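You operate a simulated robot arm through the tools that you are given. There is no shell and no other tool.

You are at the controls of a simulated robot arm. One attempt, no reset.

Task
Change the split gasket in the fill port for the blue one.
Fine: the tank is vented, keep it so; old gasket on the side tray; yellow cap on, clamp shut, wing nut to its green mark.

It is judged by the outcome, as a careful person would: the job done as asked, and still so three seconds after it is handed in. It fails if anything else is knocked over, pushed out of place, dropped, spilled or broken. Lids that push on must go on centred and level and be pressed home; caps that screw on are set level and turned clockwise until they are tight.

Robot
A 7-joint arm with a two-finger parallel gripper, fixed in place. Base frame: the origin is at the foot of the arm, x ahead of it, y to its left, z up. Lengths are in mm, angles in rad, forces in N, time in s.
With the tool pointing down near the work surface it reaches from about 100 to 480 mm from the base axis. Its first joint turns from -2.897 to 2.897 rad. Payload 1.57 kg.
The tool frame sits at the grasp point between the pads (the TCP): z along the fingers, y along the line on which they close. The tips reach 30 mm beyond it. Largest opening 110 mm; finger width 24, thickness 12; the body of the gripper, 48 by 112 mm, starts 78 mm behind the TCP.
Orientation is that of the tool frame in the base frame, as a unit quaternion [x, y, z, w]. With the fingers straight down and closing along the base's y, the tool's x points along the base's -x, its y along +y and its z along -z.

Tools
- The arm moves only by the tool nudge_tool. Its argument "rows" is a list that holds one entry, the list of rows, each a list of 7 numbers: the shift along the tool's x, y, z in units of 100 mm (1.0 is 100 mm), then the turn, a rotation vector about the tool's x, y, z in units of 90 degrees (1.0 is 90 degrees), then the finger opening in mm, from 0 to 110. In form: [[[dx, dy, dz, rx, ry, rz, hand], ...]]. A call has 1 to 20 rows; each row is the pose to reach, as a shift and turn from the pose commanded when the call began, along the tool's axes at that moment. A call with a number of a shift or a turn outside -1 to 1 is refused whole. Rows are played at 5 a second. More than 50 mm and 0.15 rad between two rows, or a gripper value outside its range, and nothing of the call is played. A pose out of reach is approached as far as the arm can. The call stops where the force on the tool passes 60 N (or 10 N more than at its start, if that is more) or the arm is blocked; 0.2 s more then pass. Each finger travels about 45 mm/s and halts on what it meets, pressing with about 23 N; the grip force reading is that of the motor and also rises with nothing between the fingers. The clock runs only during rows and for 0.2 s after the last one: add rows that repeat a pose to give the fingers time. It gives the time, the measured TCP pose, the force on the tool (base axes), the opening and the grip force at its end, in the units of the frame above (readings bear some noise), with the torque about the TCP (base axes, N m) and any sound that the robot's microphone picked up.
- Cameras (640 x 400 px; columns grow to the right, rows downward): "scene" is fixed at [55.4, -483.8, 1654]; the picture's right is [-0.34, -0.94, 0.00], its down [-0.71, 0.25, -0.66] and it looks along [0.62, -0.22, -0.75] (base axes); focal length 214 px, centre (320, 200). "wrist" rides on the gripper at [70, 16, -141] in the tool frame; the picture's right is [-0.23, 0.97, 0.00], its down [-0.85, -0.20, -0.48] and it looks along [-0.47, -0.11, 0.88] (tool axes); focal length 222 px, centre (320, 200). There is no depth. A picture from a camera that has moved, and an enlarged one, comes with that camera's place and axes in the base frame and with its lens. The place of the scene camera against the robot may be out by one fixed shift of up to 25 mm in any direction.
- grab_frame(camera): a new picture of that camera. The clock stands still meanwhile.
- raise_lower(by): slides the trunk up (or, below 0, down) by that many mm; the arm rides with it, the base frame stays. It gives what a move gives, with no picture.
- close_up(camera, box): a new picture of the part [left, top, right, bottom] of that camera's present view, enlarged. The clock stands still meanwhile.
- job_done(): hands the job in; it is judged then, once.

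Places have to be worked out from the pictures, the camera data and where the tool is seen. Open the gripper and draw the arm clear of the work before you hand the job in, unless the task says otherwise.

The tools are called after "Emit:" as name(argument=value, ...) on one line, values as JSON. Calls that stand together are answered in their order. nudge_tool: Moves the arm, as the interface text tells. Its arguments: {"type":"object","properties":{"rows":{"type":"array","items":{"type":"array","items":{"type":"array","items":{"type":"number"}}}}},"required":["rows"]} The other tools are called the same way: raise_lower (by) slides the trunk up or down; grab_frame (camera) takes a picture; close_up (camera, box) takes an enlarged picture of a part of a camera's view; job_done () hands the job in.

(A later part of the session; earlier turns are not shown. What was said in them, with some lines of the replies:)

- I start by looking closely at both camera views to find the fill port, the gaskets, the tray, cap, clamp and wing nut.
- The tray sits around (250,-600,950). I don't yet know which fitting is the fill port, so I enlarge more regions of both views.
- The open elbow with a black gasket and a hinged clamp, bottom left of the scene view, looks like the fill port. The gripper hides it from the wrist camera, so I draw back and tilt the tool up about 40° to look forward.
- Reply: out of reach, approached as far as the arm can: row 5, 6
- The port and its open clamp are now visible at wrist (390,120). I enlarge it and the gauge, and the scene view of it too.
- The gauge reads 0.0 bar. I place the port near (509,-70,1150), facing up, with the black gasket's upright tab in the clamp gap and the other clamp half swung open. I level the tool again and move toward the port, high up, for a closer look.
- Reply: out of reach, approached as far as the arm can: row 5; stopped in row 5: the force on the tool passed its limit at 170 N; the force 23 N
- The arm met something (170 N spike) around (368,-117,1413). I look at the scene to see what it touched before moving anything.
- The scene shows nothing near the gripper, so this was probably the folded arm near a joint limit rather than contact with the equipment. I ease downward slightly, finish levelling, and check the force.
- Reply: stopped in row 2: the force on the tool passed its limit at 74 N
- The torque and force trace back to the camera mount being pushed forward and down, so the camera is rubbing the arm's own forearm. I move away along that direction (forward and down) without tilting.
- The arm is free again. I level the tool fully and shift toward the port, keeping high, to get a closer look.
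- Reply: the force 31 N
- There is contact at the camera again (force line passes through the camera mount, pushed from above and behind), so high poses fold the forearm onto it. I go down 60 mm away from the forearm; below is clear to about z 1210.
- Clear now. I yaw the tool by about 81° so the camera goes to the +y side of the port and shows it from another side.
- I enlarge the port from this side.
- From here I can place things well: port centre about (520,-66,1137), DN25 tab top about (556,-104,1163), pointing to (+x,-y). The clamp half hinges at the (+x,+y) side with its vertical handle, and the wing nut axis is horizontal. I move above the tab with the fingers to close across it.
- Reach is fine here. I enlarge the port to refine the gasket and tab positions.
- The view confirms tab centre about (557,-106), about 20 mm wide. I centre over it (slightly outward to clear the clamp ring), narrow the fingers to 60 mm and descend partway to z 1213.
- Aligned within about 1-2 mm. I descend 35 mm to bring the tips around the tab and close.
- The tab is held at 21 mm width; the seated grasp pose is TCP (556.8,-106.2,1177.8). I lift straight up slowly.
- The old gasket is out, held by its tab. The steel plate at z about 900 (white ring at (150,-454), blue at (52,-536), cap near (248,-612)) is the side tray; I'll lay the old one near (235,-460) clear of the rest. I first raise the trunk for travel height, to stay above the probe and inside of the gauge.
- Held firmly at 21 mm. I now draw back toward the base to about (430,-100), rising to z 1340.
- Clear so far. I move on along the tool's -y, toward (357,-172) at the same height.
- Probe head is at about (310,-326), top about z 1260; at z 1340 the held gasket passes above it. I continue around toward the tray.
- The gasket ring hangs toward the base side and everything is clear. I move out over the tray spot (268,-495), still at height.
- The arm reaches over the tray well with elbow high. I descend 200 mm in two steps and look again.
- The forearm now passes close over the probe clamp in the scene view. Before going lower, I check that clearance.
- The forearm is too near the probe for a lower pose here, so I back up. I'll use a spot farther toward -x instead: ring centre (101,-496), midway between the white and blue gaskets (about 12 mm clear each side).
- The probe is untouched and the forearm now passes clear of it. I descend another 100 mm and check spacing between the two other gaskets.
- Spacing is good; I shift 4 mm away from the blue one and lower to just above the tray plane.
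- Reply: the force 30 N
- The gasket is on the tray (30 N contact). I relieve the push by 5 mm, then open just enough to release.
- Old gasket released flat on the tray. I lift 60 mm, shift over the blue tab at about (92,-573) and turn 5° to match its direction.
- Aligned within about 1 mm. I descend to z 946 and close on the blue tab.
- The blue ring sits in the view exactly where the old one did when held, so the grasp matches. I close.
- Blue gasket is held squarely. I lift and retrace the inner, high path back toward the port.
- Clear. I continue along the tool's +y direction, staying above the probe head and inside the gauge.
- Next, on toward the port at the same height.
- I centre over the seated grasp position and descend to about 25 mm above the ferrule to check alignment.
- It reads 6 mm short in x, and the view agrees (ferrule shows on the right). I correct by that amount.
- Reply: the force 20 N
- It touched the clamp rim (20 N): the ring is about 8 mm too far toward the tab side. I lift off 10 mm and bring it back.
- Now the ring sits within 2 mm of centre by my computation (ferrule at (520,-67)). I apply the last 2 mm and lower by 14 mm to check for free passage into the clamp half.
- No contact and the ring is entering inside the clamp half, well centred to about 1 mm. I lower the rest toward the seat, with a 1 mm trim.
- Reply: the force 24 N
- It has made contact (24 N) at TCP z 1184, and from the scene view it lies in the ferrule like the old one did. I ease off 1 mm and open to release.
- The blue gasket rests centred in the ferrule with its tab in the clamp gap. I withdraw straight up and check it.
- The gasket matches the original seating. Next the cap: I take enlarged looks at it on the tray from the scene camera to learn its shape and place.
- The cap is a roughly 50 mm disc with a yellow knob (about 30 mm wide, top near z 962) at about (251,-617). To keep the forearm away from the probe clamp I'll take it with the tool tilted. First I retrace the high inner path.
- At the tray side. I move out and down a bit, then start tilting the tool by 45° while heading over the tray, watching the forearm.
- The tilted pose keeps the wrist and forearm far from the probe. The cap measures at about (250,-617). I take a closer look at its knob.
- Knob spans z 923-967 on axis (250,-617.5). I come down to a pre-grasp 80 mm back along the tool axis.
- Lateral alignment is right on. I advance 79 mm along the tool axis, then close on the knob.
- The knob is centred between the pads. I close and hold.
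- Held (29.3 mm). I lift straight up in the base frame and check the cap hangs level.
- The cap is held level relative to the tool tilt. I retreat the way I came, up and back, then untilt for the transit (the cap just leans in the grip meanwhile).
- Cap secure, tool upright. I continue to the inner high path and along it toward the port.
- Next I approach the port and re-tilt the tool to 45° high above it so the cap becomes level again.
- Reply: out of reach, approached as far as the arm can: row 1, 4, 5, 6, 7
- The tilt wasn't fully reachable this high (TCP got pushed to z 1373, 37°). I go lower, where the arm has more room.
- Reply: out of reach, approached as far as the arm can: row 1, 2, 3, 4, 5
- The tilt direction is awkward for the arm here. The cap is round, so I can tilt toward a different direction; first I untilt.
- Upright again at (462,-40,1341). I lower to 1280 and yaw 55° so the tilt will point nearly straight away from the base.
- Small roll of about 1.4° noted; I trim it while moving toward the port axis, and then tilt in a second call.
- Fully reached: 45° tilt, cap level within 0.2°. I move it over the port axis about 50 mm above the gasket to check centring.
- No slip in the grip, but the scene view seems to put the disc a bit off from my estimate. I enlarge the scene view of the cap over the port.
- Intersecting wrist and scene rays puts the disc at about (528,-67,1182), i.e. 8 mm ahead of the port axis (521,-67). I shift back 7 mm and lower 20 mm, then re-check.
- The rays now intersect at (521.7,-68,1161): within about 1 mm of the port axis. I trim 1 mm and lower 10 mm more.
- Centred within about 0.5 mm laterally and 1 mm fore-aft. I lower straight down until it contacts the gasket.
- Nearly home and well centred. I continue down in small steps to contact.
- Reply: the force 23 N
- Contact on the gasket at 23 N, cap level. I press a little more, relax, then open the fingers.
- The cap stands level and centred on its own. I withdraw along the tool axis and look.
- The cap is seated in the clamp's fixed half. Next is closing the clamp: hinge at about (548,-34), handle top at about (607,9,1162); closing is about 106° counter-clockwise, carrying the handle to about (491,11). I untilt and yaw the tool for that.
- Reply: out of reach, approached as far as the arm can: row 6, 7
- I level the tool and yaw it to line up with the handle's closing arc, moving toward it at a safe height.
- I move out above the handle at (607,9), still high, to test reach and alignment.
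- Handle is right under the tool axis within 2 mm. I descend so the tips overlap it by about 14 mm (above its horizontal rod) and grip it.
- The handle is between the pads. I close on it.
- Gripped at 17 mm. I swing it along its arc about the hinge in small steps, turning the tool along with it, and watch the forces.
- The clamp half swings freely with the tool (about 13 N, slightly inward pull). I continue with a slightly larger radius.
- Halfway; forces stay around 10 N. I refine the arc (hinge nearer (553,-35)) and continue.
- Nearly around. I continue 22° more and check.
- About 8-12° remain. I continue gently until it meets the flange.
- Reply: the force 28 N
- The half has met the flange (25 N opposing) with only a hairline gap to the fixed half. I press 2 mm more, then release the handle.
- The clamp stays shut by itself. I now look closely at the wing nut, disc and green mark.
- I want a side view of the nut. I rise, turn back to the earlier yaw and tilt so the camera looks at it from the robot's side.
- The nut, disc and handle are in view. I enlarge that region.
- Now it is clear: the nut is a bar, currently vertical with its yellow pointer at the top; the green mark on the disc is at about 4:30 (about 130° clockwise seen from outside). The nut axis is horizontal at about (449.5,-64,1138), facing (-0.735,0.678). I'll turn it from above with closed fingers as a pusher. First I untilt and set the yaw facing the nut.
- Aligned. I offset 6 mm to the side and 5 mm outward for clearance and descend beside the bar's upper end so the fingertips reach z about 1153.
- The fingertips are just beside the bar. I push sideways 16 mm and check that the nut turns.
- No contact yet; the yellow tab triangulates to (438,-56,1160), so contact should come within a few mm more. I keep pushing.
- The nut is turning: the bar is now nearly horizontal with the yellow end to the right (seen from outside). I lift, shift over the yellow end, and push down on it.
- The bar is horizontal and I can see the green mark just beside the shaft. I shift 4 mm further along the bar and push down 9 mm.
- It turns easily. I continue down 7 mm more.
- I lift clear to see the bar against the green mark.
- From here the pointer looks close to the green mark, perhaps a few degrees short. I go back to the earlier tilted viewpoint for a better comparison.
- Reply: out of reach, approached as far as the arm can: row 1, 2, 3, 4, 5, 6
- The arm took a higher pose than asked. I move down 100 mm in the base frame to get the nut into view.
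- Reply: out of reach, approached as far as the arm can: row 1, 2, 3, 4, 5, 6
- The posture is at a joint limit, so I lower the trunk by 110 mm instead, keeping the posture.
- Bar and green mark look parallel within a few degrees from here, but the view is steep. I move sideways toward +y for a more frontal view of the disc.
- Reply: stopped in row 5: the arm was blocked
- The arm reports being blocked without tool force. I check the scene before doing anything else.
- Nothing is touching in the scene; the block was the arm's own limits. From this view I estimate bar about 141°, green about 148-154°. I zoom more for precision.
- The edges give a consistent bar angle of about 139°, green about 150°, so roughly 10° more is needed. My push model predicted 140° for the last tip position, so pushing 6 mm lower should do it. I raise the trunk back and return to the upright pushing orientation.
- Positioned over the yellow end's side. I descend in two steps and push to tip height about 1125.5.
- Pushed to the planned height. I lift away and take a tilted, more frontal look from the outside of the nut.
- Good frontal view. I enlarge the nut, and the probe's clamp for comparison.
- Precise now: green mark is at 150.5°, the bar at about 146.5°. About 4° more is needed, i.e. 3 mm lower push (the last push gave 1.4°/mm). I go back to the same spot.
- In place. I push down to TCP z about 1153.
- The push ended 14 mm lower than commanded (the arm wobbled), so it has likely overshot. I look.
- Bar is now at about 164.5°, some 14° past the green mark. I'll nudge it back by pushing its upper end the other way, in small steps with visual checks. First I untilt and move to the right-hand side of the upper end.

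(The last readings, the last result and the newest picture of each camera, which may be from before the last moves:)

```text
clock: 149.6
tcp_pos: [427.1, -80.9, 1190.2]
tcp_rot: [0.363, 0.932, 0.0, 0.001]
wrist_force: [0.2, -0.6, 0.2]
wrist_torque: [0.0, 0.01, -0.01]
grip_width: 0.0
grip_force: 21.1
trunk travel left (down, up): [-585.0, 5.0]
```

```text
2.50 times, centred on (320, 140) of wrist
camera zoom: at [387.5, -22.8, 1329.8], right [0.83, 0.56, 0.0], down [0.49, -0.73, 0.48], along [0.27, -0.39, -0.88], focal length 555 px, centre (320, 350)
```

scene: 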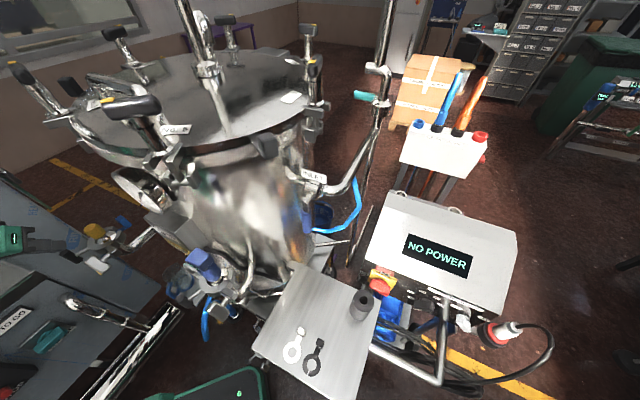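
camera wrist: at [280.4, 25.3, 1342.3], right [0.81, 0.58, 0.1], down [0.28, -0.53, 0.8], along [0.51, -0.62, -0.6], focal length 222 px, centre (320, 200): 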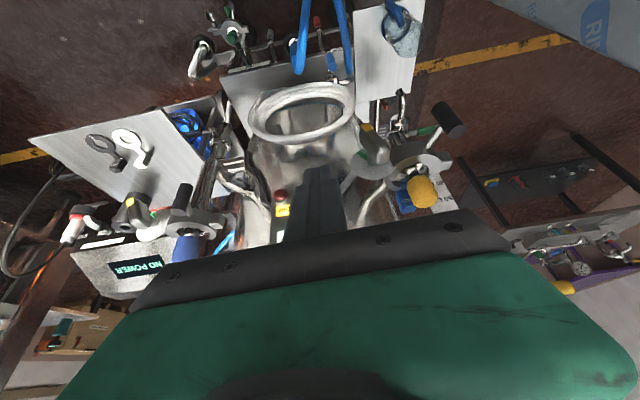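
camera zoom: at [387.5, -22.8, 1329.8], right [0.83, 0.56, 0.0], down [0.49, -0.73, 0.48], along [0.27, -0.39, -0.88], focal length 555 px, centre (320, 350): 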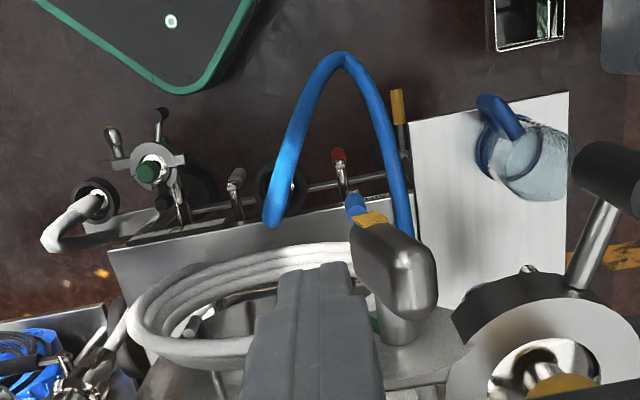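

I push 11.5 mm toward the bar's upper end, slowly.

Emit:
nudge_tool(rows=[[[0, 0.05, 0, 0, 0, 0, 0], [0, 0.08, 0, 0, 0, 0, 0], [0, 0.1, 0, 0, 0, 0, 0], [0, 0.115, 0, 0, 0, 0, 0], [0, 0.115, 0, 0, 0, 0, 0]]])

Emit:
close_up(camera="wrist", box=[220, 60, 420, 220])

```text
clock: 150.8
tcp_pos: [435.8, -71.5, 1187.6]
tcp_rot: [0.363, 0.932, 0.0, -0.001]
wrist_force: [-3.3, -2.6, 0.0]
wrist_torque: [-0.08, 0.09, -0.05]
grip_width: 0.0
grip_force: 21.1
trunk travel left (down, up): [-585.0, 5.0]
```

```text
2.50 times, centred on (320, 140) of wrist
camera zoom: at [395.0, -14.5, 1329.1], right [0.83, 0.56, 0.0], down [0.49, -0.73, 0.48], along [0.27, -0.39, -0.88], focal length 555 px, centre (320, 350)
```

zoom: 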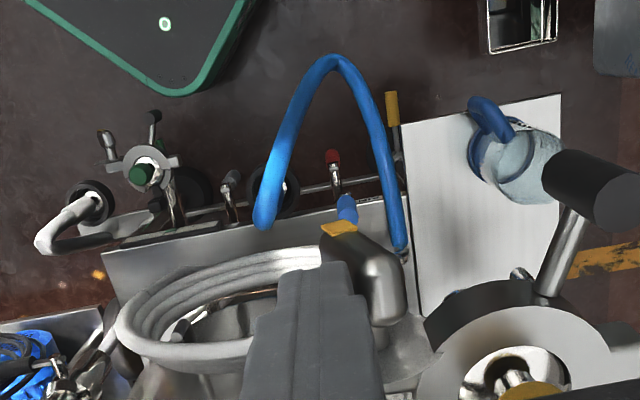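

Light contact and a few degrees of motion. I back away sideways, lift and take the tilted view again.

Emit:
nudge_tool(rows=[[[0, -0.06, 0, 0, 0, 0, 0], [0, -0.12, -0.1, 0, 0, 0, 0], [0, -0.2, -0.3, 0, 0, 0, 0], [0.2, -0.3, -0.55, 0, 0, 0, 0], [0.4, -0.4, -0.57, 0, 0, 0, 0], [0.6, -0.5, -0.57, 0, 0, 0, 0], [0.6, -0.5, -0.57, 0, 0, 0, 0]]])

Emit:
nudge_tool(rows=[[[0, 0, 0, 0, -0.07, 0, 0], [0, 0, 0, 0, -0.14, 0, 0], [0, 0, 0, 0, -0.21, 0, 0], [0, 0, 0, 0, -0.28, 0, 0], [0, 0, 0, 0, -0.28, 0, 0]]])

Emit:
grab_frame(camera="wrist")

Emit:
close_up(camera="wrist", box=[354, 118, 410, 170])

```text
clock: 152.4
tcp_pos: [361.3, -68.6, 1246.9]
tcp_rot: [0.364, 0.932, 0.0, 0.0]
wrist_force: [-1.0, 1.7, -0.9]
wrist_torque: [0.0, 0.01, 0.04]
grip_width: 0.0
grip_force: 21.6
trunk travel left (down, up): [-585.0, 5.0]
```

```text
clock: 153.6
tcp_pos: [358.6, -68.2, 1245.7]
tcp_rot: [0.354, 0.909, -0.079, 0.203]
wrist_force: [-0.1, -0.1, -0.5]
wrist_torque: [0.01, 0.01, 0.03]
grip_width: 0.0
grip_force: 21.0
trunk travel left (down, up): [-585.0, 5.0]
```

```text
taken
camera wrist: at [278.8, 26.1, 1342.4], right [0.81, 0.58, 0.1], down [0.28, -0.53, 0.8], along [0.51, -0.62, -0.6], focal length 222 px, centre (320, 200)
```

wrist: 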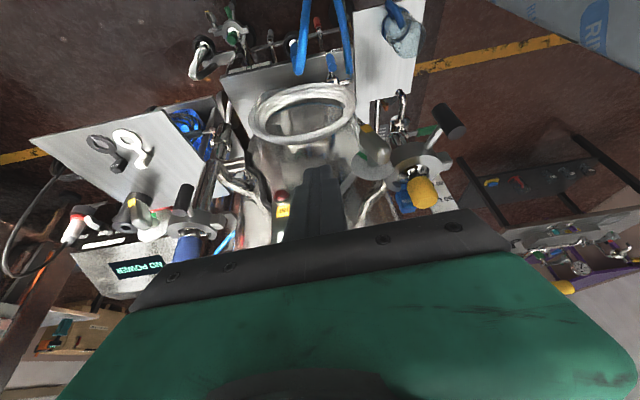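

```text
7.69 times, centred on (382, 144) of wrist
camera zoom: at [278.8, 26.1, 1342.4], right [0.81, 0.58, 0.1], down [0.28, -0.53, 0.8], along [0.51, -0.62, -0.6], focal length 1709 px, centre (-157, 631)
```

zoom: 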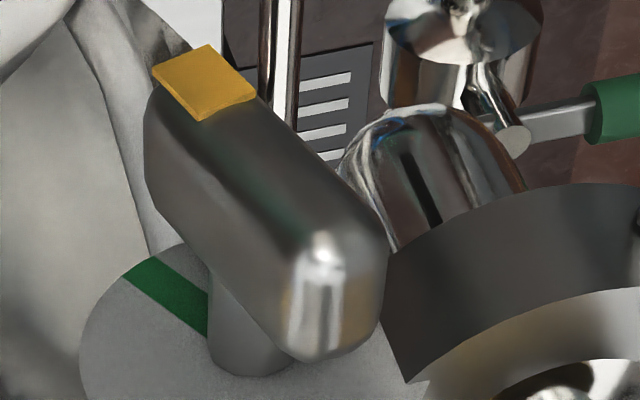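

Bar is now at about 161° (moved about 3.5°); roughly 10° more back is needed, which is about 3 mm more travel. I repeat the same approach with a longer push.

Emit:
nudge_tool(rows=[[[0, 0, 0, 0, 0.07, 0, 0], [0, 0, 0, 0, 0.14, 0, 0], [0, 0, 0, 0, 0.21, 0, 0], [0, 0, 0, 0, 0.28, 0, 0], [0, 0, 0, 0, 0.28, 0, 0]]])

Emit:
nudge_tool(rows=[[[-0.2, 0.13, 0, 0, 0, 0, 0], [-0.4, 0.26, 0, 0, 0, 0, 0], [-0.584, 0.38, 0, 0, 0, 0, 0], [-0.584, 0.38, 0.2, 0, 0, 0, 0], [-0.584, 0.38, 0.4, 0, 0, 0, 0], [-0.584, 0.38, 0.57, 0, 0, 0, 0], [-0.584, 0.38, 0.57, 0, 0, 0, 0]]])

```text
clock: 154.8
tcp_pos: [357.5, -67.3, 1245.6]
tcp_rot: [0.364, 0.931, 0.0, 0.0]
wrist_force: [0.6, -0.6, -0.2]
wrist_torque: [-0.01, 0.04, -0.02]
grip_width: 0.4
grip_force: 21.3
trunk travel left (down, up): [-585.0, 5.0]
```

```text
clock: 156.4
tcp_pos: [428.3, -81.7, 1189.7]
tcp_rot: [0.364, 0.931, 0.0, -0.001]
wrist_force: [-0.7, -0.2, 0.8]
wrist_torque: [0.02, 0.03, 0.03]
grip_width: 0.0
grip_force: 21.3
trunk travel left (down, up): [-585.0, 5.0]
```

Emit:
nudge_tool(rows=[[[0, 0.06, 0, 0, 0, 0, 0], [0, 0.1, 0, 0, 0, 0, 0], [0, 0.125, 0, 0, 0, 0, 0], [0, 0.147, 0, 0, 0, 0, 0], [0, 0.147, 0, 0, 0, 0, 0]]])

Emit:
nudge_tool(rows=[[[0, -0.06, 0, 0, 0, 0, 0], [0, -0.12, -0.1, 0, 0, 0, 0], [0, -0.2, -0.3, 0, 0, 0, 0], [0.2, -0.3, -0.55, 0, 0, 0, 0], [0.4, -0.4, -0.57, 0, 0, 0, 0], [0.584, -0.53, -0.57, 0, 0, 0, 0], [0.584, -0.53, -0.57, 0, 0, 0, 0]]])

Emit:
nudge_tool(rows=[[[0, 0, 0, 0, -0.07, 0, 0], [0, 0, 0, 0, -0.14, 0, 0], [0, 0, 0, 0, -0.21, 0, 0], [0, 0, 0, 0, -0.28, 0, 0], [0, 0, 0, 0, -0.28, 0, 0]]])

Emit:
close_up(camera="wrist", box=[354, 118, 410, 170])

```text
clock: 157.6
tcp_pos: [437.5, -69.9, 1189.2]
tcp_rot: [0.363, 0.932, 0.0, 0.001]
wrist_force: [-4.8, -8.3, 3.4]
wrist_torque: [-0.25, 0.07, -0.11]
grip_width: 0.0
grip_force: 21.0
trunk travel left (down, up): [-585.0, 5.0]
```

```text
clock: 159.2
tcp_pos: [359.0, -67.0, 1245.2]
tcp_rot: [0.363, 0.932, 0.001, -0.001]
wrist_force: [-1.4, 0.4, 0.2]
wrist_torque: [-0.03, -0.01, -0.01]
grip_width: 0.3
grip_force: 21.5
trunk travel left (down, up): [-585.0, 5.0]
```

```text
clock: 160.4
tcp_pos: [358.6, -68.0, 1246.4]
tcp_rot: [0.354, 0.909, -0.079, 0.204]
wrist_force: [0.3, 0.5, 0.7]
wrist_torque: [0.03, -0.04, -0.02]
grip_width: 0.0
grip_force: 21.4
trunk travel left (down, up): [-585.0, 5.0]
```

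```text
7.69 times, centred on (382, 144) of wrist
camera zoom: at [278.3, 26.6, 1343.2], right [0.81, 0.58, 0.1], down [0.28, -0.53, 0.8], along [0.51, -0.62, -0.6], focal length 1709 px, centre (-157, 631)
```

zoom: 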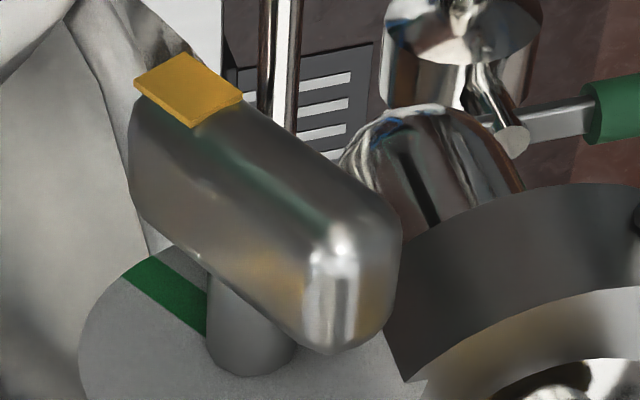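

Now bar is about 153-154° against green about 151-152°: on the mark. I check the clamp, cap, tray and gauge state.

Emit:
grab_frame(camera="wrist")

Emit:
close_up(camera="wrist", box=[340, 90, 480, 230])

Emit:
close_up(camera="scene", box=[64, 205, 160, 285])

Emit:
close_up(camera="scene", box=[240, 250, 400, 400])

```text
taken
camera wrist: at [278.3, 26.6, 1343.2], right [0.81, 0.58, 0.1], down [0.28, -0.53, 0.8], along [0.51, -0.62, -0.6], focal length 222 px, centre (320, 200)
```

wrist: 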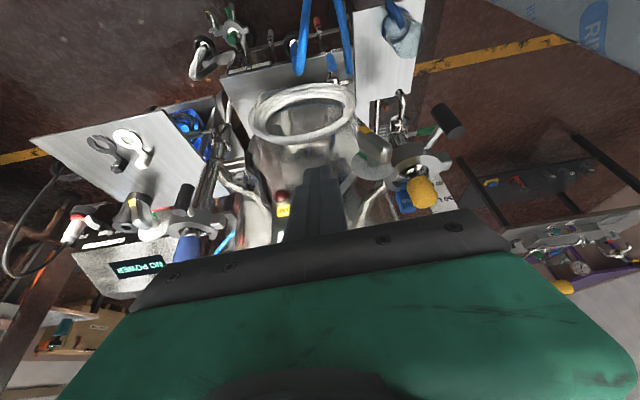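

```text
2.86 times, centred on (410, 160) of wrist
camera zoom: at [278.3, 26.6, 1343.2], right [0.81, 0.58, 0.1], down [0.28, -0.53, 0.8], along [0.51, -0.62, -0.6], focal length 635 px, centre (63, 314)
```

zoom: 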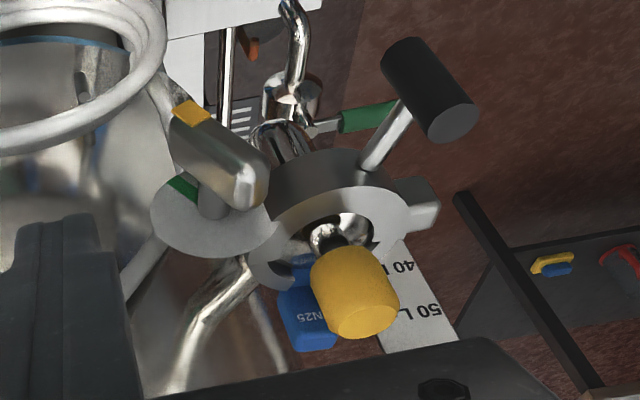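

```text
5.00 times, centred on (112, 245) of scene
camera zoom: at [55.4, -483.8, 1654.0], right [-0.34, -0.94, 0.0], down [-0.71, 0.25, -0.66], along [0.62, -0.22, -0.75], focal length 1072 px, centre (1360, -25)
```

zoom: 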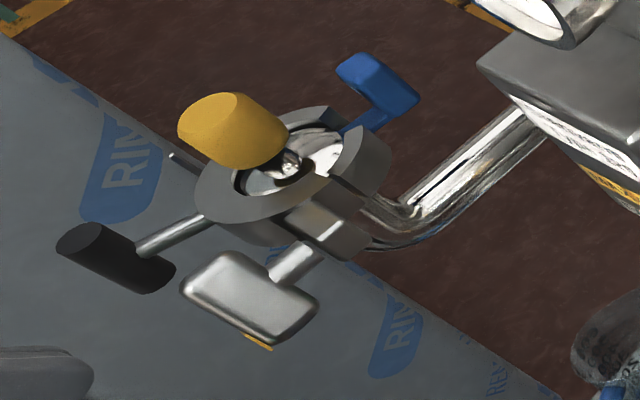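

```text
2.67 times, centred on (320, 325) of scene
camera zoom: at [55.4, -483.8, 1654.0], right [-0.34, -0.94, 0.0], down [-0.71, 0.25, -0.66], along [0.62, -0.22, -0.75], focal length 572 px, centre (320, -133)
```

zoom: 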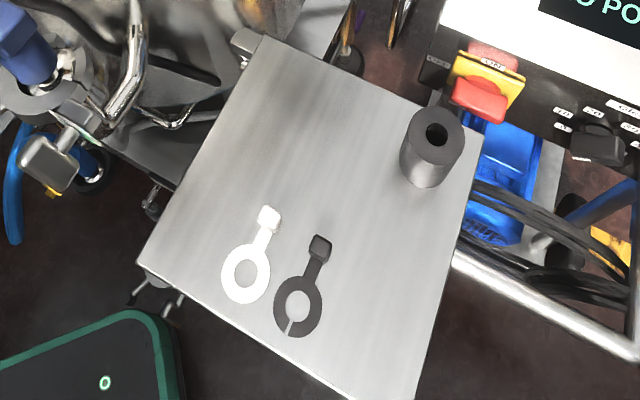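

Everything looks right: cap level and centred, clamp shut (same hairline as the probe's clamp), nut on the mark, old gasket and the rest on the tray undisturbed. I untilt, open the gripper and draw the arm clear.

Emit:
nudge_tool(rows=[[[0, 0, 0, 0, 0.07, 0, 10], [0, 0, 0, 0, 0.14, 0, 20], [0, 0, 0, 0, 0.21, 0, 30], [0, 0, 0, 0, 0.28, 0, 40], [0, -0.2, -0.2, 0, 0.28, 0, 50], [0, -0.4, -0.4, 0, 0.28, 0, 60], [0, -0.6, -0.6, 0, 0.28, 0, 60], [0, -0.8, -0.7, 0, 0.28, 0, 60], [0, -0.8, -0.7, 0, 0.28, 0, 60]]])

Emit:
grab_frame(camera="wrist")

Emit:
grab_frame(camera="scene")

```text
clock: 162.4
tcp_pos: [280.9, -107.3, 1307.0]
tcp_rot: [0.364, 0.931, 0.001, -0.002]
wrist_force: [0.3, 1.2, -0.3]
wrist_torque: [0.0, 0.03, 0.02]
grip_width: 60.0
grip_force: 0.1
trunk travel left (down, up): [-585.0, 5.0]
```

```text
taken
camera wrist: at [240.5, -49.9, 1447.1], right [0.83, 0.56, 0.0], down [0.49, -0.73, 0.48], along [0.27, -0.39, -0.88], focal length 222 px, centre (320, 200)
```

wrist: 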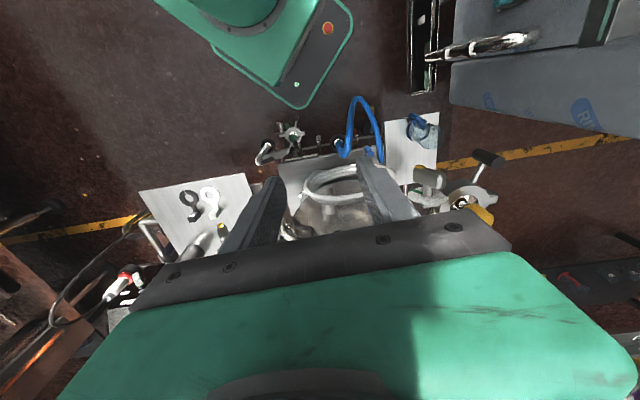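

```text
taken
```

scene: 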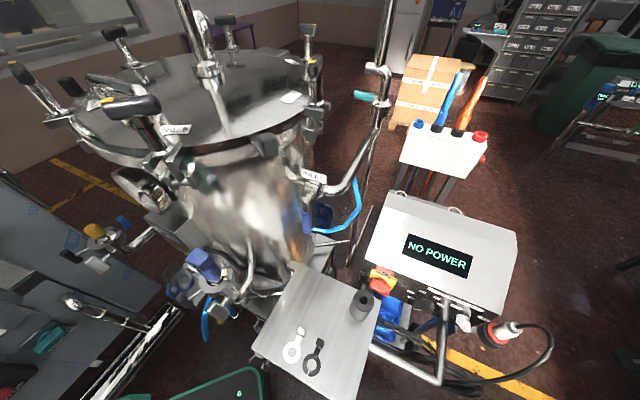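

The arm is clear with the gripper open and nothing is touching. The gauge still read 0.0 when last seen, and the vent hasn't been touched. I hand the job in.

Emit:
job_done()

```text
The job is handed in.
```

The split gasket is out and the blue one is in the fill port, and I've handed the job in. I don't have the verdict yet.

- **Old gasket:** it lies flat on the side tray between the white gasket and the blue one's old place.
- **Blue gasket:** it is seated in the port, with its tab in the clamp gap as before.
- **Yellow cap:** it is on level and centred to within about 1 mm, and was pressed down onto the gasket.
- **Clamp:** it is swung shut and stays shut on its own. A hairline gap remains between the halves, like the one on the probe's clamp.
- **Wing nut:** my last measurement put the pointer within about 3° of the green mark. One push overshot the mark by about 14°, so I nudged it back.
- **Tank:** I did not touch the vent, and the gauge read 0.0 bar every time I could see it.

The arm's own camera mount rubbed its forearm early on, with one force spike of 170 N. No equipment was touched then, and the later pictures showed nothing else moved or knocked over.
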